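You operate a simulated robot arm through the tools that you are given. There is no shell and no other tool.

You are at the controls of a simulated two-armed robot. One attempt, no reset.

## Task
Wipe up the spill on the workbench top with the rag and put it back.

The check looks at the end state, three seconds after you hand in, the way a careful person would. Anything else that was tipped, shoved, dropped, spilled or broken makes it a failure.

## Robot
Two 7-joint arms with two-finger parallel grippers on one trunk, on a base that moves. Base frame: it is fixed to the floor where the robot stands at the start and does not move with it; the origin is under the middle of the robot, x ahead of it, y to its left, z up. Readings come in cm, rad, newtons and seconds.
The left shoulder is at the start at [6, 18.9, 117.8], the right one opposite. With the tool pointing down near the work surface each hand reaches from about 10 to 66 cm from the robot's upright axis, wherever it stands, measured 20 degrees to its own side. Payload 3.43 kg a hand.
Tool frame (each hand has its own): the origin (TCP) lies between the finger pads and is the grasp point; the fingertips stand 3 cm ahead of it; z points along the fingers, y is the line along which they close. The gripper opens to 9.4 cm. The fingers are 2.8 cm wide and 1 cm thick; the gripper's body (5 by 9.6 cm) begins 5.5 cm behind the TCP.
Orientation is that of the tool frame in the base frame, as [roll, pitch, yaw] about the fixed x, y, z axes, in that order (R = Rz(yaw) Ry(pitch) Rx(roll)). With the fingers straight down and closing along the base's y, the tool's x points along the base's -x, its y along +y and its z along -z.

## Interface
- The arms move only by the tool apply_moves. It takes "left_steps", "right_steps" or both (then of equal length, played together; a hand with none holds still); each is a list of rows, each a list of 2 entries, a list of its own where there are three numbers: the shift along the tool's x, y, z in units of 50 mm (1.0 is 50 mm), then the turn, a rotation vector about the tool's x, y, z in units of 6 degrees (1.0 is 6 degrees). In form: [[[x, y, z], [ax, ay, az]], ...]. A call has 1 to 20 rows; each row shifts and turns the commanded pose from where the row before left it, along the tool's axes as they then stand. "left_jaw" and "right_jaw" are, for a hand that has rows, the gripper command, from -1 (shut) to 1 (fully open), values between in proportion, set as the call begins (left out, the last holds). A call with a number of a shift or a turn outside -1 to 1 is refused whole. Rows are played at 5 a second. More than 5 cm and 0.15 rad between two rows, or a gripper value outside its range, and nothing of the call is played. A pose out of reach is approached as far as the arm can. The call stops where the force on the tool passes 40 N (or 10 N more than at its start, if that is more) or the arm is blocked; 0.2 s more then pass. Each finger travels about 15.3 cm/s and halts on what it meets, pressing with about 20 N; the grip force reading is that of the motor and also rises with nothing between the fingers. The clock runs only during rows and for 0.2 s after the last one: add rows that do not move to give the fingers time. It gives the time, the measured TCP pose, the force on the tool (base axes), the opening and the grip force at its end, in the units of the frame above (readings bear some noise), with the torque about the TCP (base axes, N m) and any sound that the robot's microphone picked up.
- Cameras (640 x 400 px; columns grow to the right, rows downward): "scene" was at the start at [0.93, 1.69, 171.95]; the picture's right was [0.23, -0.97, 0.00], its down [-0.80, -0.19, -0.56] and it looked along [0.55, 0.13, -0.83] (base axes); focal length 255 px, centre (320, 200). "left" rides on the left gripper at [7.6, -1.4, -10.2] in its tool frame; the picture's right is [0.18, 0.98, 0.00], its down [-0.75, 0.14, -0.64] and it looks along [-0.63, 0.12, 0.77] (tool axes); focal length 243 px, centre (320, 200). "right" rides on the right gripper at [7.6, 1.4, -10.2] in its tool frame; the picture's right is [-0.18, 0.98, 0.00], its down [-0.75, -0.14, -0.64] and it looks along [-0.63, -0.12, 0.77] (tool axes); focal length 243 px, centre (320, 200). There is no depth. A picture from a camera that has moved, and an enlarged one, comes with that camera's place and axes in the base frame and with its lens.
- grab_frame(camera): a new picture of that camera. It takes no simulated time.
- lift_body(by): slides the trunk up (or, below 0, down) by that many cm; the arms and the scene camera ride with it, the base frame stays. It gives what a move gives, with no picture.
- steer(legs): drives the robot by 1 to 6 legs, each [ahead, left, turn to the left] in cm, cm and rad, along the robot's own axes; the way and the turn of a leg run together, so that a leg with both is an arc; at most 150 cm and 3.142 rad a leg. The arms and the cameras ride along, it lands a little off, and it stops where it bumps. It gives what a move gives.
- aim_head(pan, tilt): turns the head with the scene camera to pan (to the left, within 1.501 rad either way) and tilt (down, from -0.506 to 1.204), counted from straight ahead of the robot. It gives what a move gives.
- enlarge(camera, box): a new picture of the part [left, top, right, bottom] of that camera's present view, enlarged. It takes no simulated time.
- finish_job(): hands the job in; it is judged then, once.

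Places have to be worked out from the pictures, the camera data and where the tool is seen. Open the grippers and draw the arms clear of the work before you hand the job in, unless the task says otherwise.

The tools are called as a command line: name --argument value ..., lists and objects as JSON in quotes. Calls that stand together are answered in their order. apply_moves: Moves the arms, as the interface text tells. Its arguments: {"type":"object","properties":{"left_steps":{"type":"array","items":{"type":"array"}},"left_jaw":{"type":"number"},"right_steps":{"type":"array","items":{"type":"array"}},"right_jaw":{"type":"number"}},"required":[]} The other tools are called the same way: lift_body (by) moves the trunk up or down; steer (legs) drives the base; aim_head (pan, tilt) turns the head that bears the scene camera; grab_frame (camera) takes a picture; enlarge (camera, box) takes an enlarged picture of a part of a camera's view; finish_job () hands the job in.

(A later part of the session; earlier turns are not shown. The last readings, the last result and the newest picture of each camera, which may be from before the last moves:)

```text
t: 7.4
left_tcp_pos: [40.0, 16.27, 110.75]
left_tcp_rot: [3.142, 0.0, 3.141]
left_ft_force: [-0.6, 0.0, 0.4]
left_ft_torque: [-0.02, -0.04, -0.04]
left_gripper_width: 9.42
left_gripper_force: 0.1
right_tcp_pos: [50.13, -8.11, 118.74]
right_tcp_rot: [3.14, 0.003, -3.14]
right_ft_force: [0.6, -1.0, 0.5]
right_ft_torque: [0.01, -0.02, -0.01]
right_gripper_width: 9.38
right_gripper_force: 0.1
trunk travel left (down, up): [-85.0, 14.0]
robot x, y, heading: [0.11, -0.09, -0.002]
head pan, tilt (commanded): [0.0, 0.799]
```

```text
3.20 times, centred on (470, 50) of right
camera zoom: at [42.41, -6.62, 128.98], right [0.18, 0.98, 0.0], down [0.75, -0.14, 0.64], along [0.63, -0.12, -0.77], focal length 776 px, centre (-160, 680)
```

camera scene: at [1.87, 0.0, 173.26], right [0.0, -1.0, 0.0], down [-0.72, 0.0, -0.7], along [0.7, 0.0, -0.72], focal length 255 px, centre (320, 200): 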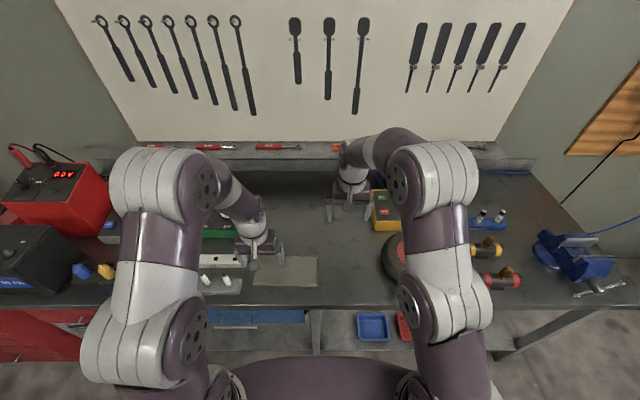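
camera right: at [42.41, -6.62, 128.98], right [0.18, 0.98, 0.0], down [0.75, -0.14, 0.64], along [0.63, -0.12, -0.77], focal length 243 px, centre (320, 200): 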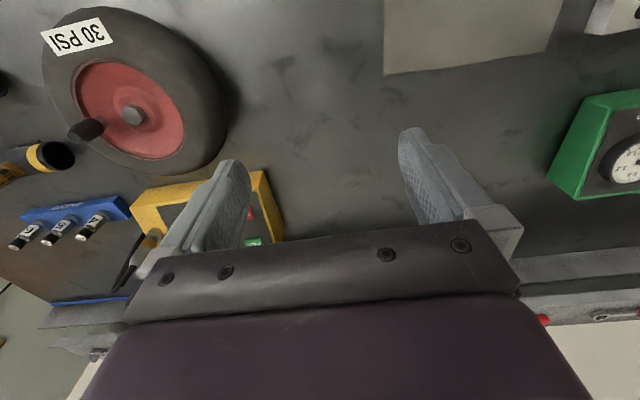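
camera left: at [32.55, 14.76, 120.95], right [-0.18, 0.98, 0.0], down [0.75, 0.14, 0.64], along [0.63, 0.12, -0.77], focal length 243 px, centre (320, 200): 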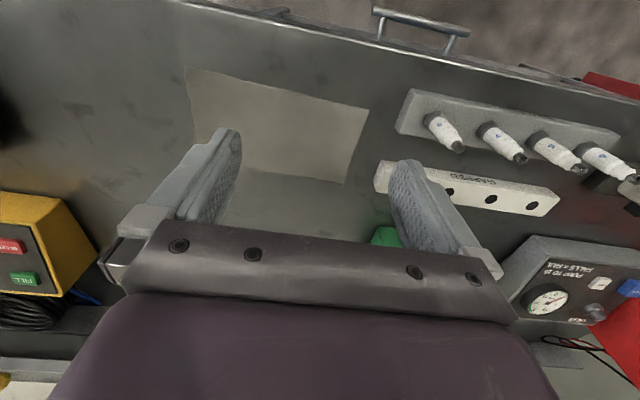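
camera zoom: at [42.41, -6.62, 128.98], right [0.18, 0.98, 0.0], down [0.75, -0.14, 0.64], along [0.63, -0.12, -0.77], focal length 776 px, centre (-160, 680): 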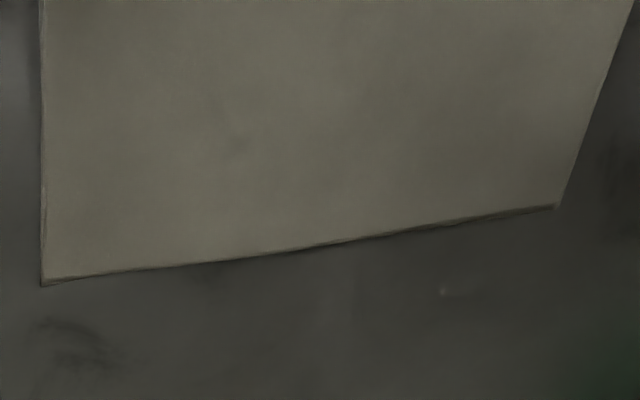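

The rag is a thin, slightly wavy cloth lying flat. The puddle at x≈70 is beyond straight-down reach, so I may need to drive a bit closer; first I'll look down to check the clearance between my base and the bench.

aim_head --pan 0.0 --tilt 1.2

grab_frame --camera "scene"

aim_head --pan 0.5 --tilt 1.2

grab_frame --camera "scene"

```text
t: 8.2
left_tcp_pos: [40.27, 16.28, 110.69]
left_tcp_rot: [3.141, -0.001, -3.142]
left_ft_force: [0.5, -0.3, -0.3]
left_ft_torque: [0.02, 0.01, -0.02]
left_gripper_width: 9.39
left_gripper_force: 0.1
right_tcp_pos: [50.21, -8.03, 118.74]
right_tcp_rot: [-3.139, 0.002, 3.141]
right_ft_force: [-0.7, 0.0, 0.0]
right_ft_torque: [-0.01, -0.02, 0.0]
right_gripper_width: 9.41
right_gripper_force: 0.1
trunk travel left (down, up): [-85.0, 14.0]
robot x, y, heading: [0.38, -0.34, -0.0]
head pan, tilt (commanded): [0.0, 1.201]
```

```text
taken
camera scene: at [-0.36, 0.03, 170.49], right [0.0, -1.0, 0.0], down [-0.93, 0.0, -0.36], along [0.36, 0.0, -0.93], focal length 255 px, centre (320, 200)
```

scene: 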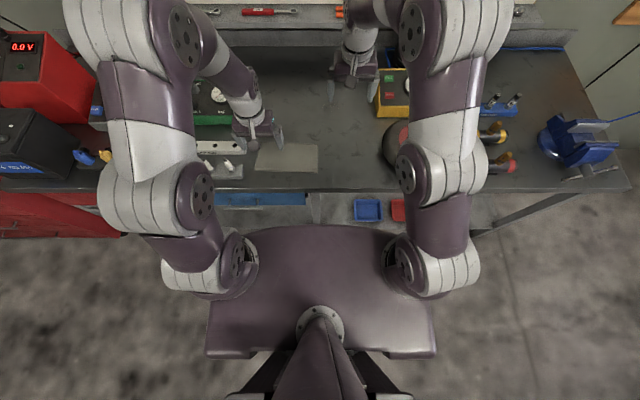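

```text
t: 9.2
left_tcp_pos: [40.14, 16.37, 110.76]
left_tcp_rot: [3.14, -0.001, -3.141]
left_ft_force: [-0.3, 0.4, 0.2]
left_ft_torque: [-0.02, 0.02, 0.01]
left_gripper_width: 9.43
left_gripper_force: 0.1
right_tcp_pos: [50.2, -8.11, 118.61]
right_tcp_rot: [3.141, 0.002, -3.141]
right_ft_force: [-0.2, -0.3, 0.6]
right_ft_torque: [0.02, -0.01, 0.02]
right_gripper_width: 9.39
right_gripper_force: 0.0
trunk travel left (down, up): [-85.0, 14.0]
robot x, y, heading: [0.45, -0.02, 0.004]
head pan, tilt (commanded): [0.499, 1.201]
```

```text
taken
camera scene: at [-1.12, 2.69, 170.49], right [0.48, -0.88, 0.0], down [-0.82, -0.45, -0.36], along [0.32, 0.17, -0.93], focal length 255 px, centre (320, 200)
```

scene: 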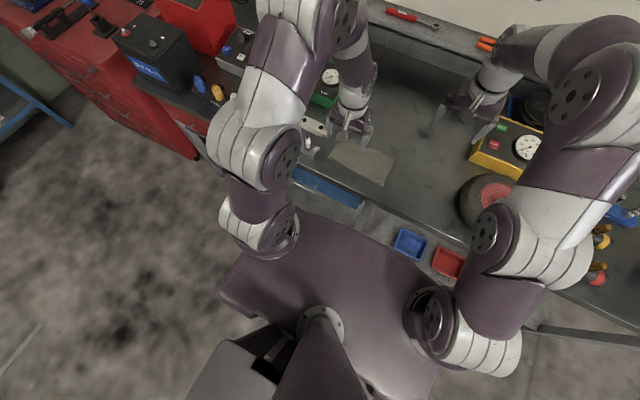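

The picture shows the shoulder plate hiding the base. I'll swing the right hand out to the side and tilt it back so its camera can see the base's front versus the bench.

apply_moves --right_steps '[[[0.46, -0.52, -0.07], [0, 0, 0]], [[0.46, -0.52, -0.07], [0, 0, 0]], [[0.46, -0.52, -0.07], [0, 0, 0]], [[0.46, -0.52, -0.07], [0, 0, 0]], [[0.46, -0.52, -0.07], [0, 0, 0]], [[0.46, -0.52, -0.07], [0, 0, 0]], [[0.46, -0.52, -0.07], [0, 0, 0]], [[0.46, -0.52, -0.07], [0, 0, 0]], [[0.46, -0.52, -0.07], [0, 0, 0]], [[0.46, -0.52, -0.07], [0, 0, 0]], [[0, 0, 0], [0, 1, 0]], [[0, 0, 0], [0, 1, 0]], [[0, 0, 0], [0, 1, 0]], [[0, 0, 0], [0, 1, 0]], [[0, 0, 0], [0, 1, 0]], [[0, 0, 0], [0, 1, 0]], [[0, 0, 0], [0, 0, 0]]]'

grab_frame --camera "right"

```text
t: 12.8
left_tcp_pos: [40.13, 16.33, 110.63]
left_tcp_rot: [-3.14, 0.0, -3.141]
left_ft_force: [0.2, -0.5, 0.1]
left_ft_torque: [-0.02, -0.01, -0.03]
left_gripper_width: 9.37
left_gripper_force: 0.0
right_tcp_pos: [22.52, -32.9, 112.87]
right_tcp_rot: [-3.139, -0.628, 3.141]
right_ft_force: [-0.3, 0.1, -0.4]
right_ft_torque: [0.0, -0.01, 0.04]
right_gripper_width: 9.39
right_gripper_force: 0.1
right hand out of reach, approached as far as the arm can: row 13, 14, 15, 16
trunk travel left (down, up): [-85.0, 14.0]
robot x, y, heading: [0.13, 0.35, 0.002]
head pan, tilt (commanded): [0.499, 1.201]
```

```text
taken
camera right: at [22.39, -31.36, 125.62], right [0.15, 0.98, -0.11], down [0.99, -0.14, 0.08], along [0.06, -0.12, -0.99], focal length 243 px, centre (320, 200)
```

right: 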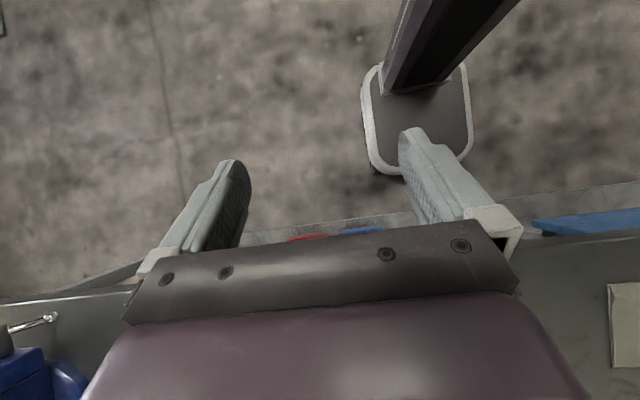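

The base front is at about x≈24 and the bench front/shelf at x≥35, so about 10 cm of forward driving is free. I'll level the right hand again and park the left hand out of the way first.

apply_moves --left_steps '[[[0.33, 0.45, -0.3], [0, 0, 0]], [[0.33, 0.45, -0.3], [0, 0, 0]], [[0.33, 0.45, -0.3], [0, 0, 0]], [[0.33, 0.45, -0.3], [0, 0, 0]], [[0.33, 0.45, -0.3], [0, 0, 0]], [[0.33, 0.45, -0.3], [0, 0, 0]], [[0, 0, 0], [0, 0, 0]]]' --right_steps '[[[0, 0, 0], [0, -1, 0]], [[0, 0, 0], [0, -1, 0]], [[0, 0, 0], [0, -1, 0]], [[0, 0, 0], [0, -1, 0]], [[0, 0, 0], [0, -1, 0]], [[0, 0, 0], [0, -1, 0]], [[0, 0, 0], [0, 0, 0]]]'

steer --legs '[[9.5, 6, 0]]'

aim_head --pan 0.0 --tilt 0.9

grab_frame --camera "scene"

```text
t: 14.4
left_tcp_pos: [30.29, 29.98, 119.8]
left_tcp_rot: [3.141, 0.0, -3.14]
left_ft_force: [0.0, 0.0, 0.6]
left_ft_torque: [0.0, -0.02, -0.02]
left_gripper_width: 9.37
left_gripper_force: 0.0
right_tcp_pos: [22.61, -32.97, 112.65]
right_tcp_rot: [3.141, -0.001, 3.14]
right_ft_force: [-0.2, 0.8, -0.8]
right_ft_torque: [0.01, 0.05, 0.0]
right_gripper_width: 9.39
right_gripper_force: 0.1
trunk travel left (down, up): [-85.0, 14.0]
robot x, y, heading: [0.02, -0.39, -0.005]
head pan, tilt (commanded): [0.499, 1.201]
```

```text
t: 15.6
left_tcp_pos: [39.7, 35.79, 119.72]
left_tcp_rot: [-3.142, 0.0, -3.141]
left_ft_force: [-0.4, 0.8, -0.2]
left_ft_torque: [0.01, 0.02, 0.0]
left_gripper_width: 9.41
left_gripper_force: 0.1
right_tcp_pos: [32.23, -26.95, 112.88]
right_tcp_rot: [-3.14, -0.001, -3.14]
right_ft_force: [-0.7, 0.3, -1.3]
right_ft_torque: [0.03, 0.0, 0.02]
right_gripper_width: 9.4
right_gripper_force: 0.1
trunk travel left (down, up): [-85.0, 14.0]
robot x, y, heading: [9.98, 5.68, -0.002]
head pan, tilt (commanded): [0.499, 1.201]
```

```text
t: 16.5
left_tcp_pos: [39.85, 35.86, 119.8]
left_tcp_rot: [-3.141, 0.0, 3.141]
left_ft_force: [-0.6, 0.7, 0.0]
left_ft_torque: [0.01, 0.01, -0.02]
left_gripper_width: 9.39
left_gripper_force: 0.0
right_tcp_pos: [32.16, -26.93, 112.84]
right_tcp_rot: [-3.141, 0.001, -3.141]
right_ft_force: [1.0, 0.3, 0.5]
right_ft_torque: [0.01, -0.02, 0.0]
right_gripper_width: 9.38
right_gripper_force: 0.0
trunk travel left (down, up): [-85.0, 14.0]
robot x, y, heading: [9.18, 6.47, 0.004]
head pan, tilt (commanded): [0.0, 0.901]
```

```text
taken
camera scene: at [11.07, 5.97, 172.47], right [0.0, -1.0, 0.0], down [-0.78, 0.0, -0.62], along [0.62, 0.0, -0.78], focal length 255 px, centre (320, 200)
```

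scene: 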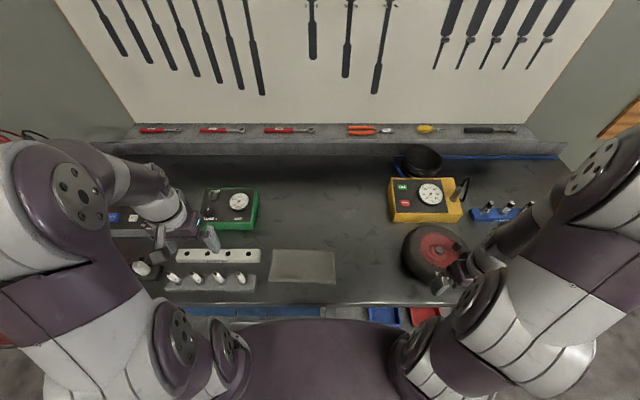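

Drove to about (9.5, 6). I'll re-check the puddle from this new viewpoint, along with the rag.

enlarge --camera "scene" --box '[318, 197, 374, 232]'

enlarge --camera "scene" --box '[255, 235, 351, 295]'

grab_frame --camera "right"

```text
11.43 times, centred on (346, 214) of scene
camera zoom: at [11.07, 5.97, 172.47], right [0.0, -1.0, 0.0], down [-0.78, 0.0, -0.62], along [0.62, 0.0, -0.78], focal length 2911 px, centre (23, 34)
```

zoom: 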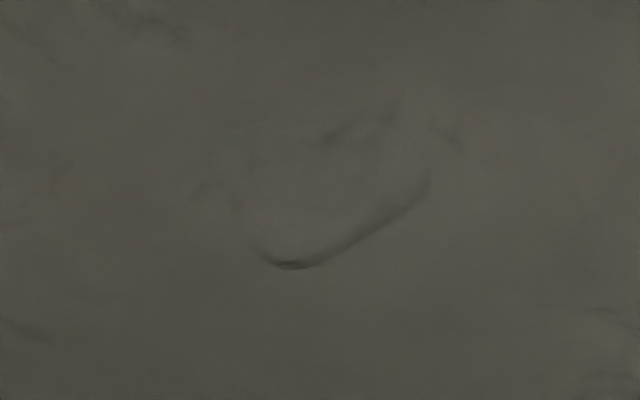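

```text
6.67 times, centred on (303, 265) of scene
camera zoom: at [11.07, 5.97, 172.47], right [0.0, -1.0, 0.0], down [-0.78, 0.0, -0.62], along [0.62, 0.0, -0.78], focal length 1698 px, centre (433, -233)
```

zoom: 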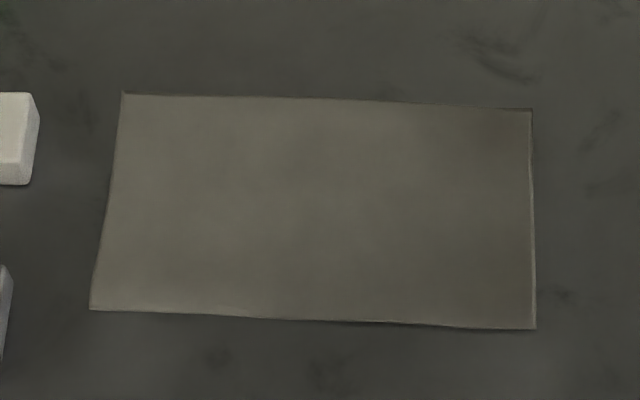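

```text
taken
camera right: at [24.58, -25.44, 123.06], right [0.18, 0.98, 0.0], down [0.75, -0.14, 0.64], along [0.63, -0.12, -0.77], focal length 243 px, centre (320, 200)
```

right: 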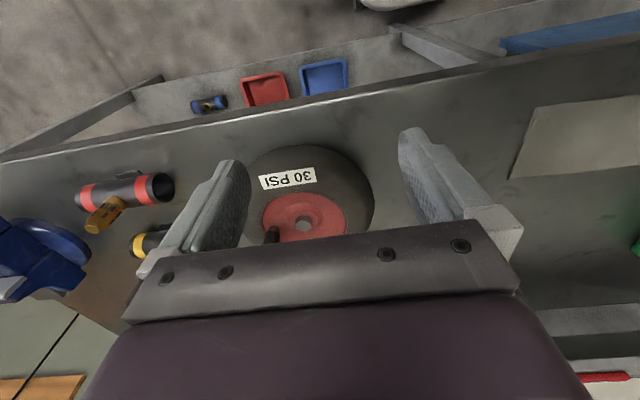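

From both viewpoints the puddle spans about x 66.5–74, y -9 to -0.5, and the rag's centre is about (47.8, 11.9). I'll bring the right hand above the rag centre.

apply_moves --right_jaw 0.3 --right_steps '[[[-0.26, 0.6475, 0.05], [0, 0, 0]], [[-0.26, 0.6475, 0.05], [0, 0, 0]], [[-0.26, 0.6475, 0.05], [0, 0, 0]], [[-0.26, 0.6475, 0.05], [0, 0, 0]], [[-0.26, 0.6475, 0.05], [0, 0, 0]], [[-0.26, 0.6475, 0.05], [0, 0, 0]], [[-0.26, 0.6475, 0.05], [0, 0, 0]], [[-0.26, 0.6475, 0.05], [0, 0, 0]], [[-0.26, 0.6475, 0.05], [0, 0, 0]], [[-0.26, 0.6475, 0.05], [0, 0, 0]], [[-0.26, 0.6475, 0.05], [0, 0, 0]], [[-0.26, 0.6475, 0.05], [0, 0, 0]], [[0, 0, 0], [0, 0, 0]]]'

grab_frame --camera "scene"

grab_frame --camera "right"

```text
t: 19.3
left_tcp_pos: [39.85, 35.81, 119.73]
left_tcp_rot: [-3.141, 0.001, 3.14]
left_ft_force: [-0.2, 0.8, 0.3]
left_ft_torque: [0.0, 0.01, 0.01]
left_gripper_width: 9.39
left_gripper_force: 0.0
right_tcp_pos: [47.92, 12.05, 109.84]
right_tcp_rot: [3.141, 0.0, 3.141]
right_ft_force: [0.1, 0.0, 0.8]
right_ft_torque: [-0.04, -0.01, 0.02]
right_gripper_width: 6.12
right_gripper_force: 0.1
trunk travel left (down, up): [-85.0, 14.0]
robot x, y, heading: [9.71, 5.79, 0.002]
head pan, tilt (commanded): [0.0, 0.901]
```

```text
taken
camera scene: at [11.11, 5.93, 172.47], right [0.0, -1.0, 0.0], down [-0.78, 0.0, -0.62], along [0.62, 0.0, -0.78], focal length 255 px, centre (320, 200)
```

scene: 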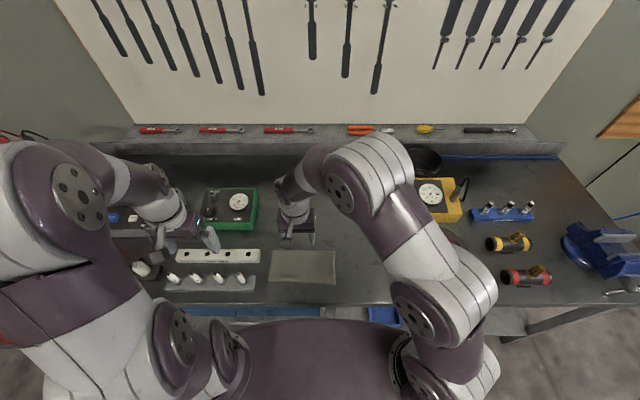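

```text
taken
camera right: at [40.24, 13.43, 120.08], right [0.18, 0.98, 0.0], down [0.75, -0.14, 0.64], along [0.63, -0.12, -0.77], focal length 243 px, centre (320, 200)
```

right: 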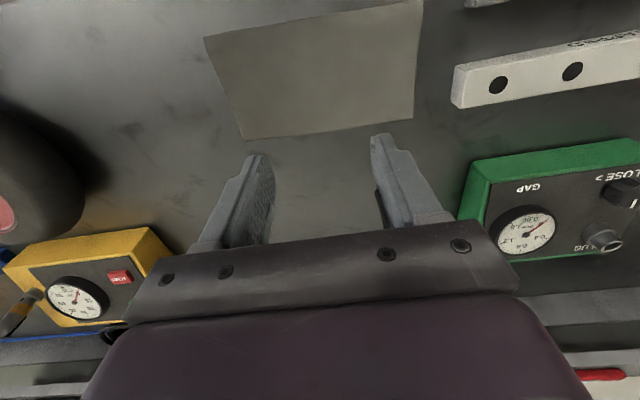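

Right hand is centred above the rag at (47.9, 12.05). I'll descend to just above the cloth (tips ≈ 92).

apply_moves --right_steps '[[[0, 0, 0.48], [0, 0, 0]], [[0, 0, 0.48], [0, 0, 0]], [[0, 0, 0.48], [0, 0, 0]], [[0, 0, 0.48], [0, 0, 0]], [[0, 0, 0.48], [0, 0, 0]], [[0, 0, 0.48], [0, 0, 0]], [[0, 0, 0], [0, 0, 0]]]'

grab_frame --camera "right"

enlarge --camera "scene" --box '[240, 210, 368, 290]'

```text
t: 20.9
left_tcp_pos: [39.73, 35.89, 119.84]
left_tcp_rot: [-3.141, -0.001, -3.14]
left_ft_force: [1.7, -0.1, -0.2]
left_ft_torque: [-0.04, 0.0, 0.0]
left_gripper_width: 9.38
left_gripper_force: 0.1
right_tcp_pos: [47.84, 11.97, 95.38]
right_tcp_rot: [-3.141, 0.0, -3.14]
right_ft_force: [-0.3, 0.7, -0.4]
right_ft_torque: [-0.01, -0.04, -0.01]
right_gripper_width: 6.12
right_gripper_force: 0.1
trunk travel left (down, up): [-85.0, 14.0]
robot x, y, heading: [9.53, 6.14, -0.0]
head pan, tilt (commanded): [0.0, 0.901]
```

```text
taken
camera right: at [40.19, 13.43, 105.57], right [0.18, 0.98, 0.0], down [0.75, -0.14, 0.64], along [0.63, -0.12, -0.77], focal length 243 px, centre (320, 200)
```

right: 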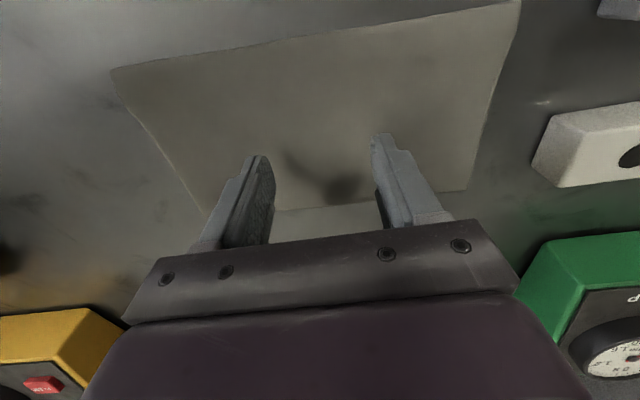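

```text
5.00 times, centred on (304, 250) of scene
camera zoom: at [11.12, 6.0, 172.47], right [0.0, -1.0, 0.0], down [-0.78, 0.0, -0.62], along [0.62, 0.0, -0.78], focal length 1274 px, centre (400, -50)
```

zoom: 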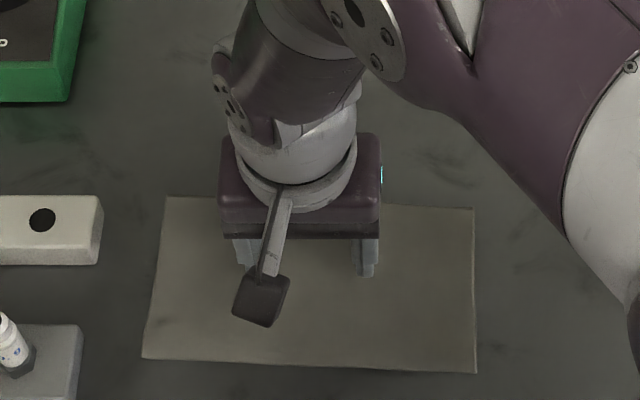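

No contact yet (tips ≈ 92.4). I'll creep down in 2 mm steps.

apply_moves --right_steps '[[[0, 0, 0.04], [0, 0, 0]], [[0, 0, 0.04], [0, 0, 0]], [[0, 0, 0.04], [0, 0, 0]], [[0, 0, 0.04], [0, 0, 0]], [[0, 0, 0.04], [0, 0, 0]], [[0, 0, 0.04], [0, 0, 0]], [[0, 0, 0.04], [0, 0, 0]], [[0, 0, 0.04], [0, 0, 0]]]'

```text
t: 22.7
left_tcp_pos: [39.85, 35.83, 119.69]
left_tcp_rot: [3.141, 0.0, -3.141]
left_ft_force: [0.1, 0.0, -0.4]
left_ft_torque: [0.01, -0.01, 0.0]
left_gripper_width: 9.43
left_gripper_force: 0.0
right_tcp_pos: [48.03, 12.03, 93.72]
right_tcp_rot: [-3.141, -0.001, 3.141]
right_ft_force: [0.2, 0.1, -0.4]
right_ft_torque: [0.0, -0.03, 0.01]
right_gripper_width: 6.12
right_gripper_force: 0.0
trunk travel left (down, up): [-85.0, 14.0]
robot x, y, heading: [9.7, 6.04, 0.003]
head pan, tilt (commanded): [0.0, 0.901]
```

Still no contact at TCP z = 93.7 (tips ≈ 90.7). I'll continue in 1 mm steps.

apply_moves --right_steps '[[[0, 0, 0.02], [0, 0, 0]], [[0, 0, 0.02], [0, 0, 0]], [[0, 0, 0.02], [0, 0, 0]], [[0, 0, 0.02], [0, 0, 0]], [[0, 0, 0.02], [0, 0, 0]], [[0, 0, 0.02], [0, 0, 0]]]'

grab_frame --camera "right"

```text
t: 24.1
left_tcp_pos: [39.8, 35.95, 119.8]
left_tcp_rot: [-3.142, -0.002, -3.141]
left_ft_force: [0.3, -0.5, -0.7]
left_ft_torque: [0.0, 0.0, 0.02]
left_gripper_width: 9.39
left_gripper_force: 0.0
right_tcp_pos: [47.85, 11.94, 93.25]
right_tcp_rot: [-3.141, 0.0, -3.14]
right_ft_force: [0.4, -0.2, 0.3]
right_ft_torque: [0.03, 0.02, -0.02]
right_gripper_width: 6.12
right_gripper_force: 0.0
trunk travel left (down, up): [-85.0, 14.0]
robot x, y, heading: [9.33, 6.5, 0.0]
head pan, tilt (commanded): [0.0, 0.901]
```

```text
taken
camera right: at [40.2, 13.48, 103.5], right [0.18, 0.98, 0.0], down [0.75, -0.14, 0.64], along [0.63, -0.12, -0.77], focal length 243 px, centre (320, 200)
```

right: 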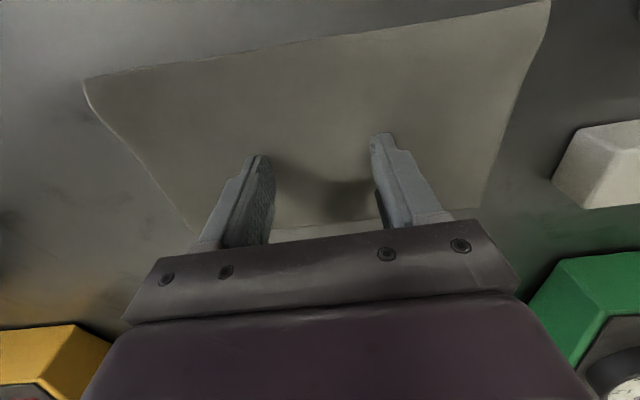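

Still no contact at 93.2. I'll continue in 1 mm steps.

apply_moves --right_steps '[[[0, 0, 0.02], [0, 0, 0]], [[0, 0, 0.02], [0, 0, 0]], [[0, 0, 0.02], [0, 0, 0]], [[0, 0, 0.02], [0, 0, 0]], [[0, 0, 0.02], [0, 0, 0]]]'

```text
t: 25.2
left_tcp_pos: [39.74, 35.86, 119.73]
left_tcp_rot: [3.14, 0.001, -3.141]
left_ft_force: [0.5, -0.1, 0.4]
left_ft_torque: [-0.01, 0.0, 0.01]
left_gripper_width: 9.38
left_gripper_force: 0.0
right_tcp_pos: [48.09, 12.11, 93.19]
right_tcp_rot: [3.137, 0.007, 3.139]
right_ft_force: [-4.2, -2.6, 24.7]
right_ft_torque: [-0.74, 0.24, -0.08]
right_gripper_width: 6.11
right_gripper_force: 0.2
trunk travel left (down, up): [-85.0, 14.0]
robot x, y, heading: [9.48, 5.81, 0.0]
head pan, tilt (commanded): [0.0, 0.901]
stopped in row 5 (right hand): the force on the tool passed its limit at 43 N (the readings are from after the stop); the commanded pose is now the measured one
```

Contact at TCP z ≈ 93.2 (rag/bench surface ≈ 90.2), pressing about 25 N. Now I'll close the fingers to bunch up the cloth.

apply_moves --right_jaw -1 --right_steps '[[[0, 0, 0], [0, 0, 0]], [[0, 0, 0], [0, 0, 0]], [[0, 0, 0], [0, 0, 0]], [[0, 0, 0], [0, 0, 0]], [[0, 0, 0], [0, 0, 0]]]'

grab_frame --camera "right"

enlarge --camera "scene" --box '[240, 210, 368, 290]'

```text
t: 26.4
left_tcp_pos: [39.58, 35.67, 119.87]
left_tcp_rot: [3.141, 0.002, 3.14]
left_ft_force: [0.0, 0.5, -0.2]
left_ft_torque: [-0.02, -0.02, -0.01]
left_gripper_width: 9.42
left_gripper_force: 0.0
right_tcp_pos: [47.97, 12.12, 93.15]
right_tcp_rot: [3.137, 0.009, -3.141]
right_ft_force: [5.1, -2.2, 37.0]
right_ft_torque: [-0.15, -0.01, -0.01]
right_gripper_width: 0.43
right_gripper_force: 19.9
trunk travel left (down, up): [-85.0, 14.0]
robot x, y, heading: [9.64, 6.3, -0.003]
head pan, tilt (commanded): [0.0, 0.901]
```

```text
taken
camera right: at [40.28, 13.51, 103.37], right [0.18, 0.98, 0.01], down [0.75, -0.14, 0.65], along [0.64, -0.11, -0.76], focal length 243 px, centre (320, 200)
```

right: 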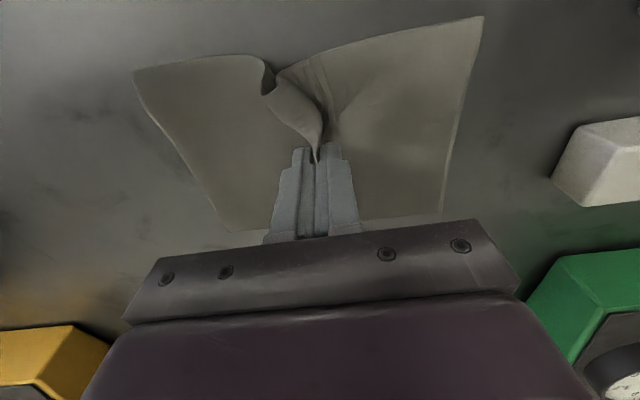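

```text
5.00 times, centred on (304, 250) of scene
camera zoom: at [10.86, 5.88, 172.49], right [0.0, -1.0, 0.0], down [-0.78, 0.0, -0.62], along [0.62, 0.0, -0.78], focal length 1274 px, centre (400, -50)
```

zoom: 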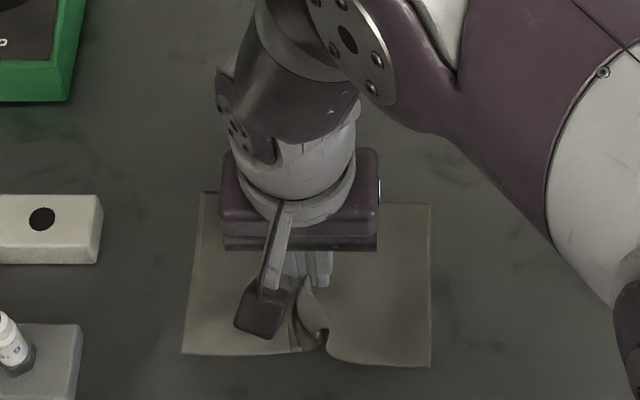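

The cloth bunched nicely and is pinched (opening 0.43 cm, 20 N). I'll lift slowly and check that it comes along.

apply_moves --right_steps '[[[0, 0, -0.1], [0, 0, 0]], [[0, 0, -0.2], [0, 0, 0]], [[0, 0, -0.3], [0, 0, 0]], [[0, 0, -0.4], [0, 0, 0]], [[0, 0, -0.4], [0, 0, 0]], [[0, 0, -0.4], [0, 0, 0]], [[0, 0, -0.2], [0, 0, 0]], [[0, 0, 0], [0, 0, 0]], [[0, 0, 0], [0, 0, 0]]]'

grab_frame --camera "right"

enlarge --camera "scene" --box '[240, 190, 400, 290]'

```text
t: 28.4
left_tcp_pos: [39.77, 35.92, 119.79]
left_tcp_rot: [-3.141, 0.003, 3.141]
left_ft_force: [0.7, 0.5, -0.7]
left_ft_torque: [-0.01, 0.0, 0.02]
left_gripper_width: 9.39
left_gripper_force: 0.0
right_tcp_pos: [48.01, 12.16, 103.11]
right_tcp_rot: [3.137, 0.005, 3.142]
right_ft_force: [-0.2, 1.2, -0.5]
right_ft_torque: [0.02, 0.03, -0.02]
right_gripper_width: 0.37
right_gripper_force: 20.3
trunk travel left (down, up): [-85.0, 14.0]
robot x, y, heading: [9.54, 5.96, -0.002]
head pan, tilt (commanded): [0.0, 0.901]
```

```text
taken
camera right: at [40.34, 13.57, 113.27], right [0.18, 0.98, 0.0], down [0.75, -0.14, 0.64], along [0.63, -0.12, -0.76], focal length 243 px, centre (320, 200)
```

right: 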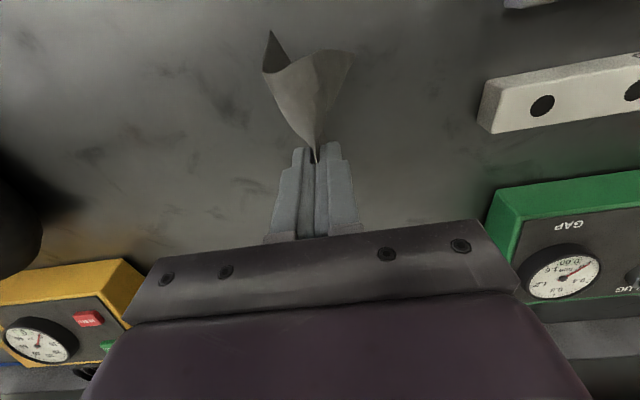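

```text
4.00 times, centred on (320, 240) of scene
camera zoom: at [11.13, 6.0, 172.47], right [0.0, -1.0, 0.0], down [-0.78, 0.0, -0.62], along [0.62, 0.0, -0.78], focal length 1019 px, centre (320, 40)
```

zoom: 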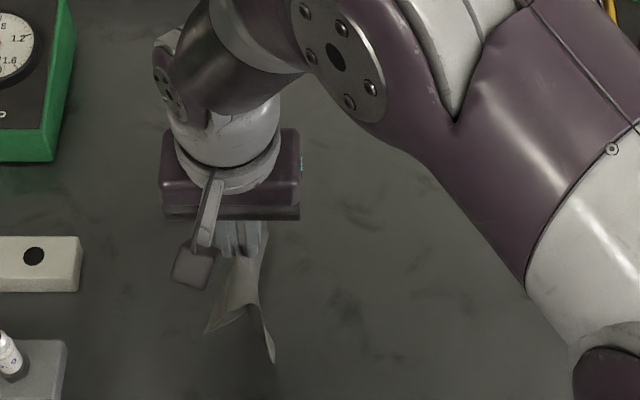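

The rag is up and hanging from the fingers. I'll carry it at height over toward the puddle, to about (65, -4.5).

apply_moves --right_steps '[[[-0.34, -0.332, -0.06], [0, 0, 0]], [[-0.34, -0.332, -0.06], [0, 0, 0]], [[-0.34, -0.332, -0.06], [0, 0, 0]], [[-0.34, -0.332, -0.06], [0, 0, 0]], [[-0.34, -0.332, -0.06], [0, 0, 0]], [[-0.34, -0.332, -0.06], [0, 0, 0]], [[-0.34, -0.332, -0.06], [0, 0, 0]], [[-0.34, -0.332, -0.06], [0, 0, 0]], [[-0.34, -0.332, -0.06], [0, 0, 0]], [[-0.34, -0.332, -0.06], [0, 0, 0]], [[0, 0, 0], [0, 0, 0]], [[0, 0, 0], [0, 0, 0]]]'

grab_frame --camera "right"

grab_frame --camera "scene"

```text
t: 31.0
left_tcp_pos: [39.8, 35.89, 119.73]
left_tcp_rot: [-3.141, -0.001, 3.141]
left_ft_force: [0.5, -0.7, 0.1]
left_ft_torque: [0.01, -0.02, -0.02]
left_gripper_width: 9.4
left_gripper_force: 0.1
right_tcp_pos: [64.87, -4.54, 105.88]
right_tcp_rot: [3.138, 0.003, -3.142]
right_ft_force: [-0.7, 0.2, 0.0]
right_ft_torque: [-0.01, -0.01, 0.01]
right_gripper_width: 0.39
right_gripper_force: 20.4
trunk travel left (down, up): [-85.0, 14.0]
robot x, y, heading: [9.64, 5.75, 0.0]
head pan, tilt (commanded): [0.0, 0.901]
```

```text
taken
camera right: at [57.2, -3.16, 116.21], right [0.18, 0.98, 0.0], down [0.75, -0.14, 0.64], along [0.63, -0.12, -0.76], focal length 243 px, centre (320, 200)
```

right: 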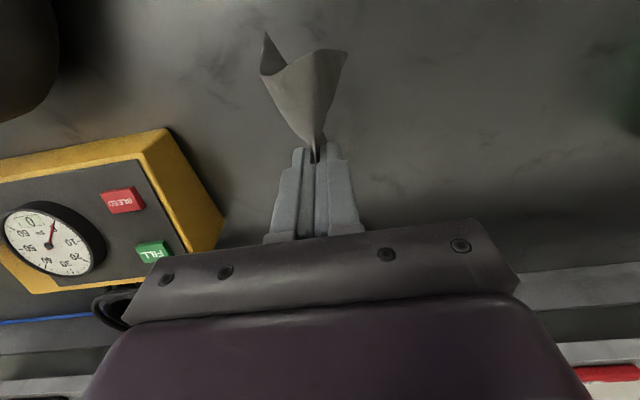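

```text
taken
camera scene: at [11.13, 6.0, 172.47], right [0.0, -1.0, 0.0], down [-0.78, 0.0, -0.62], along [0.62, 0.0, -0.78], focal length 255 px, centre (320, 200)
```

scene: 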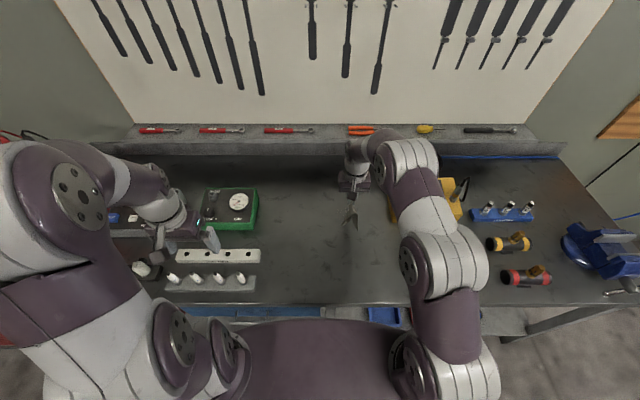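

Reached x = 65 without any reach warning. I'll test extending to x ≈ 72 at this height before lowering.

apply_moves --right_steps '[[[-0.35, 0, 0], [0, 0, 0]], [[-0.35, 0, 0], [0, 0, 0]], [[-0.35, 0, 0], [0, 0, 0]], [[-0.35, 0, 0], [0, 0, 0]], [[0, 0, 0], [0, 0, 0]]]'

enlarge --camera "scene" --box '[280, 150, 440, 250]'

```text
t: 32.2
left_tcp_pos: [39.86, 35.9, 119.74]
left_tcp_rot: [3.139, 0.0, 3.141]
left_ft_force: [0.1, 0.3, 0.0]
left_ft_torque: [0.02, -0.01, 0.04]
left_gripper_width: 9.4
left_gripper_force: 0.2
right_tcp_pos: [69.64, -4.82, 105.29]
right_tcp_rot: [3.139, 0.003, -3.14]
right_ft_force: [-0.9, -0.3, -0.7]
right_ft_torque: [0.03, -0.01, 0.01]
right_gripper_width: 0.35
right_gripper_force: 20.1
right hand out of reach, approached as far as the arm can: row 3, 4
trunk travel left (down, up): [-85.0, 14.0]
robot x, y, heading: [9.52, 6.31, -0.001]
head pan, tilt (commanded): [0.0, 0.901]
```

```text
4.00 times, centred on (360, 200) of scene
camera zoom: at [11.18, 6.0, 172.47], right [0.0, -1.0, 0.0], down [-0.78, 0.0, -0.62], along [0.62, 0.0, -0.78], focal length 1019 px, centre (160, 200)
```

zoom: 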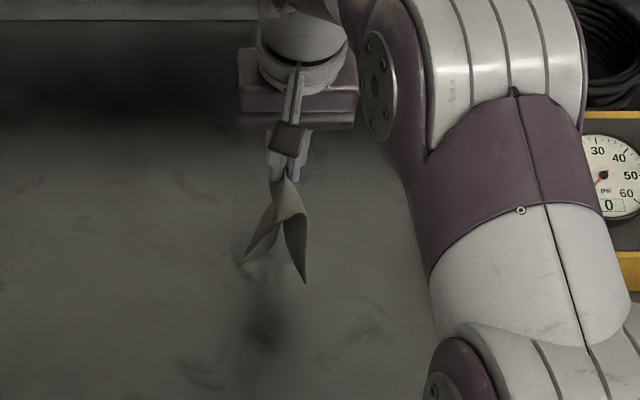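

Vertical reach ends at x≈69.6, so I'll tilt the tool forward 24° to gain reach for wiping out to x≈74.

apply_moves --right_steps '[[[0, 0, 0], [0, -1, 0]], [[0, 0, 0], [0, -1, 0]], [[0, 0, 0], [0, -1, 0]], [[0, 0, 0], [0, -1, 0]], [[0, 0, 0], [0, 0, 0]]]'

enlarge --camera "scene" --box '[280, 150, 440, 250]'

grab_frame --camera "right"

```text
t: 33.4
left_tcp_pos: [39.87, 35.93, 119.77]
left_tcp_rot: [3.141, 0.001, -3.141]
left_ft_force: [0.3, -0.3, 0.2]
left_ft_torque: [0.02, 0.05, 0.0]
left_gripper_width: 9.39
left_gripper_force: 0.0
right_tcp_pos: [69.63, -4.84, 105.15]
right_tcp_rot: [3.138, 0.425, -3.14]
right_ft_force: [-0.1, 0.7, 0.1]
right_ft_torque: [-0.03, 0.0, -0.03]
right_gripper_width: 0.38
right_gripper_force: 20.3
trunk travel left (down, up): [-85.0, 14.0]
robot x, y, heading: [9.84, 5.87, -0.003]
head pan, tilt (commanded): [0.0, 0.901]
```

```text
4.00 times, centred on (360, 200) of scene
camera zoom: at [11.19, 5.99, 172.47], right [0.0, -1.0, 0.0], down [-0.78, 0.0, -0.62], along [0.62, 0.0, -0.78], focal length 1019 px, centre (160, 200)
```

zoom: 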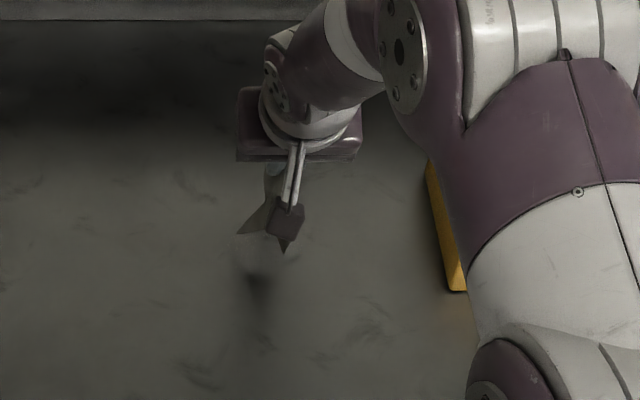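

```text
taken
camera right: at [58.48, -3.46, 111.43], right [0.17, 0.98, 0.08], down [0.42, -0.14, 0.89], along [0.89, -0.12, -0.44], focal length 243 px, centre (320, 200)
```

right: 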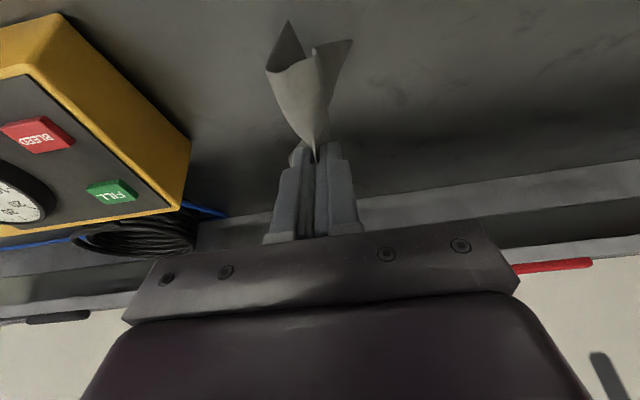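

Tilt done with the TCP unchanged at (69.6, -4.8, 105). I'll lower toward the bench over the puddle to about z ≈ 96.5.

apply_moves --right_steps '[[[0.163, 0, 0.234], [0, 0, 0]], [[0.163, 0, 0.234], [0, 0, 0]], [[0.163, 0, 0.234], [0, 0, 0]], [[0.163, 0, 0.234], [0, 0, 0]], [[0.163, 0, 0.234], [0, 0, 0]], [[0.163, 0, 0.234], [0, 0, 0]], [[0, 0, 0], [0, 0, 0]]]'

enlarge --camera "scene" --box '[280, 150, 440, 250]'

grab_frame --camera "right"

```text
t: 35.0
left_tcp_pos: [39.81, 35.83, 119.74]
left_tcp_rot: [3.141, -0.001, -3.14]
left_ft_force: [-0.3, -0.5, 0.9]
left_ft_torque: [-0.04, 0.01, 0.01]
left_gripper_width: 9.39
left_gripper_force: 0.0
right_tcp_pos: [68.14, -4.7, 96.84]
right_tcp_rot: [3.138, 0.422, 3.141]
right_ft_force: [0.2, -0.1, -0.1]
right_ft_torque: [0.01, -0.02, -0.01]
right_gripper_width: 0.38
right_gripper_force: 19.4
trunk travel left (down, up): [-85.0, 14.0]
robot x, y, heading: [9.51, 5.9, -0.002]
head pan, tilt (commanded): [0.0, 0.901]
```

```text
4.00 times, centred on (360, 200) of scene
camera zoom: at [11.14, 6.0, 172.47], right [0.0, -1.0, 0.0], down [-0.78, 0.0, -0.62], along [0.62, 0.0, -0.78], focal length 1019 px, centre (160, 200)
```

zoom: 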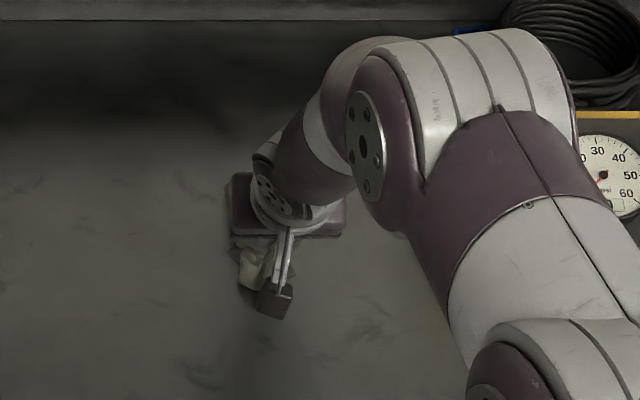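

```text
taken
camera right: at [56.88, -3.31, 102.97], right [0.17, 0.98, 0.08], down [0.42, -0.14, 0.89], along [0.89, -0.12, -0.44], focal length 243 px, centre (320, 200)
```

right: 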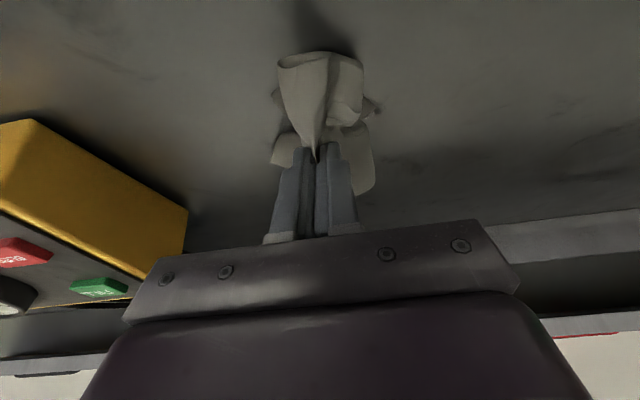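

The rag is touching down and crumpling beneath the tips, with no force yet. I'll lower further in 4 mm steps.

apply_moves --right_steps '[[[0.0326, 0, 0.0731], [0, 0, 0]], [[0.0326, 0, 0.0731], [0, 0, 0]], [[0.0326, 0, 0.0731], [0, 0, 0]], [[0.0326, 0, 0.0731], [0, 0, 0]], [[0.0326, 0, 0.0731], [0, 0, 0]]]'

grab_frame --camera "right"

```text
t: 36.2
left_tcp_pos: [39.86, 35.83, 119.77]
left_tcp_rot: [3.141, 0.0, 3.141]
left_ft_force: [-0.3, 0.5, -0.6]
left_ft_torque: [-0.01, 0.02, 0.03]
left_gripper_width: 9.42
left_gripper_force: 0.1
right_tcp_pos: [68.07, -4.93, 94.77]
right_tcp_rot: [3.137, 0.423, 3.14]
right_ft_force: [-0.6, -0.5, 0.1]
right_ft_torque: [-0.01, 0.02, -0.03]
right_gripper_width: 0.4
right_gripper_force: 19.7
trunk travel left (down, up): [-85.0, 14.0]
robot x, y, heading: [9.84, 6.26, -0.0]
head pan, tilt (commanded): [0.0, 0.901]
```

```text
taken
camera right: at [56.87, -3.43, 100.95], right [0.17, 0.98, 0.08], down [0.42, -0.14, 0.89], along [0.89, -0.12, -0.44], focal length 243 px, centre (320, 200)
```

right: 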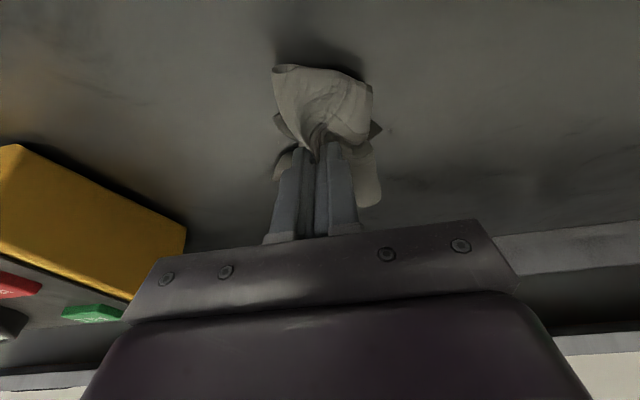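

No force yet; I'll go down in about 1.5 mm steps.

apply_moves --right_steps '[[[0.0122, 0, 0.0274], [0, 0, 0]], [[0.0122, 0, 0.0274], [0, 0, 0]], [[0.0122, 0, 0.0274], [0, 0, 0]], [[0.0122, 0, 0.0274], [0, 0, 0]]]'

```text
t: 37.2
left_tcp_pos: [39.76, 35.91, 119.83]
left_tcp_rot: [3.141, -0.001, -3.141]
left_ft_force: [-0.6, 0.1, -0.7]
left_ft_torque: [-0.01, -0.06, 0.01]
left_gripper_width: 9.39
left_gripper_force: 0.1
right_tcp_pos: [68.0, -5.03, 94.26]
right_tcp_rot: [3.14, 0.423, 3.14]
right_ft_force: [0.0, -0.2, 2.2]
right_ft_torque: [0.01, 0.01, 0.0]
right_gripper_width: 0.37
right_gripper_force: 19.6
trunk travel left (down, up): [-85.0, 14.0]
robot x, y, heading: [10.01, 6.0, 0.001]
head pan, tilt (commanded): [0.0, 0.901]
```

A light 2 N contact now. One more millimetre or two for a gentle wiping pressure.

apply_moves --right_steps '[[[0.0081, 0, 0.0183], [0, 0, 0]], [[0.0081, 0, 0.0183], [0, 0, 0]]]'

```text
t: 37.8
left_tcp_pos: [39.78, 35.75, 119.82]
left_tcp_rot: [3.141, 0.0, -3.141]
left_ft_force: [0.4, 0.1, 0.8]
left_ft_torque: [-0.01, -0.02, 0.0]
left_gripper_width: 9.42
left_gripper_force: 0.2
right_tcp_pos: [68.18, -4.96, 93.94]
right_tcp_rot: [3.139, 0.424, 3.141]
right_ft_force: [-0.5, -0.4, 2.6]
right_ft_torque: [0.01, 0.02, -0.01]
right_gripper_width: 0.38
right_gripper_force: 19.8
trunk travel left (down, up): [-85.0, 14.0]
robot x, y, heading: [9.93, 6.18, -0.005]
head pan, tilt (commanded): [0.0, 0.901]
```

Force is still only 2.6 N (cloth compressing). I'll press 2–3 mm more.

apply_moves --right_steps '[[[0.0081, 0, 0.0183], [0, 0, 0]], [[0.0081, 0, 0.0183], [0, 0, 0]], [[0.0081, 0, 0.0183], [0, 0, 0]]]'

```text
t: 38.6
left_tcp_pos: [39.67, 35.91, 119.79]
left_tcp_rot: [-3.139, 0.003, 3.141]
left_ft_force: [0.0, 1.2, 0.6]
left_ft_torque: [-0.03, 0.02, 0.02]
left_gripper_width: 9.39
left_gripper_force: 0.1
right_tcp_pos: [67.95, -4.86, 93.83]
right_tcp_rot: [3.137, 0.427, 3.141]
right_ft_force: [-0.9, -0.3, 9.2]
right_ft_torque: [0.05, 0.04, 0.02]
right_gripper_width: 0.41
right_gripper_force: 20.0
trunk travel left (down, up): [-85.0, 14.0]
robot x, y, heading: [9.88, 6.03, 0.003]
head pan, tilt (commanded): [0.0, 0.901]
```

About 9 N of pressure – good for wiping. I'll start: shift back to x≈66, then sweep along y from -10 to +1.

apply_moves --right_steps '[[[0.1828, 0, -0.0814], [0, 0, 0]], [[0.1828, 0, -0.0814], [0, 0, 0]], [[0, -0.2, 0], [0, 0, 0]], [[0, -0.2, 0], [0, 0, 0]], [[0, -0.2, 0], [0, 0, 0]], [[0, -0.2, 0], [0, 0, 0]], [[0, -0.2, 0], [0, 0, 0]], [[0, 0.2, 0], [0, 0, 0]], [[0, 0.2, 0], [0, 0, 0]], [[0, 0.2, 0], [0, 0, 0]], [[0, 0.2, 0], [0, 0, 0]], [[0, 0.2, 0], [0, 0, 0]], [[0, 0.2, 0], [0, 0, 0]], [[0, 0.2, 0], [0, 0, 0]], [[0, 0.2, 0], [0, 0, 0]], [[0, 0.2, 0], [0, 0, 0]], [[0, 0.2, 0], [0, 0, 0]], [[0, 0.2, 0], [0, 0, 0]]]'

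grab_frame --camera "right"

enlarge --camera "scene" --box '[280, 170, 408, 250]'

```text
t: 42.4
left_tcp_pos: [39.83, 35.99, 119.71]
left_tcp_rot: [-3.141, 0.0, 3.141]
left_ft_force: [-0.1, -0.1, 0.8]
left_ft_torque: [0.0, -0.04, 0.01]
left_gripper_width: 9.42
left_gripper_force: 0.1
right_tcp_pos: [66.14, 1.16, 93.75]
right_tcp_rot: [3.138, 0.421, -3.141]
right_ft_force: [0.0, -1.8, 3.9]
right_ft_torque: [-0.06, 0.05, -0.04]
right_gripper_width: 0.37
right_gripper_force: 20.1
trunk travel left (down, up): [-85.0, 14.0]
robot x, y, heading: [9.66, 5.92, -0.001]
head pan, tilt (commanded): [0.0, 0.901]
```

```text
taken
camera right: at [54.99, 2.56, 100.01], right [0.17, 0.98, 0.08], down [0.42, -0.14, 0.89], along [0.89, -0.12, -0.44], focal length 243 px, centre (320, 200)
```

right: 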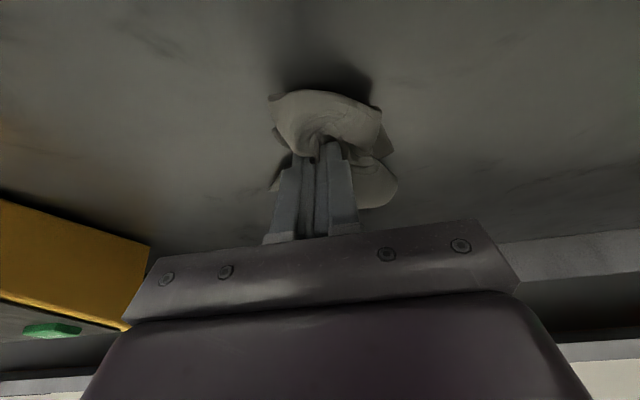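

```text
5.00 times, centred on (344, 210) of scene
camera zoom: at [11.09, 6.01, 172.47], right [0.0, -1.0, 0.0], down [-0.78, 0.0, -0.62], along [0.62, 0.0, -0.78], focal length 1274 px, centre (200, 150)
```

zoom: 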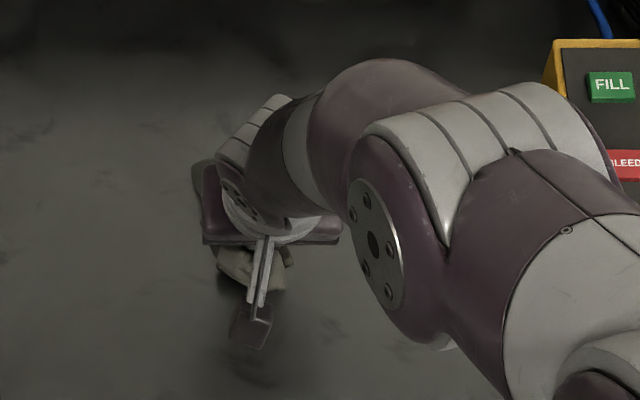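

First sweep went fine (about 4 N). I'll check the whole-arm clearance over the tyre and gauge box before continuing.

grab_frame --camera "scene"

grab_frame --camera "left"

```text
taken
camera scene: at [11.09, 6.01, 172.47], right [0.0, -1.0, 0.0], down [-0.78, 0.0, -0.62], along [0.62, 0.0, -0.78], focal length 255 px, centre (320, 200)
```

scene: 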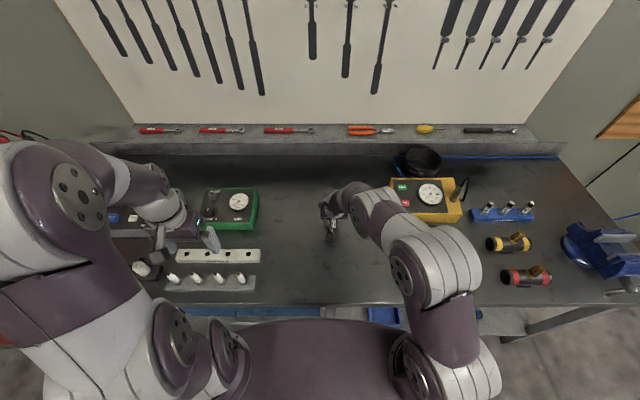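

```text
taken
camera left: at [32.3, 34.36, 130.01], right [-0.18, 0.98, 0.0], down [0.75, 0.14, 0.64], along [0.63, 0.12, -0.77], focal length 243 px, centre (320, 200)
```

left: 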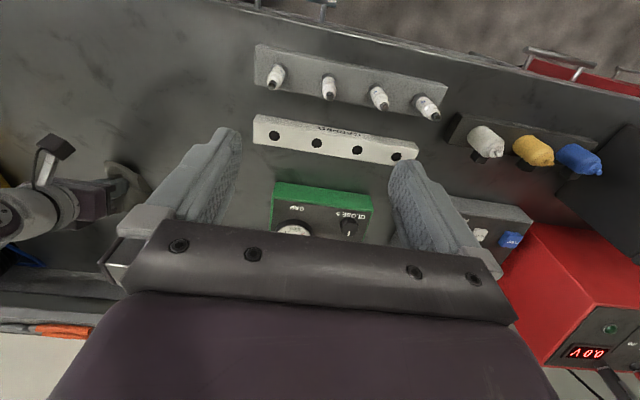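

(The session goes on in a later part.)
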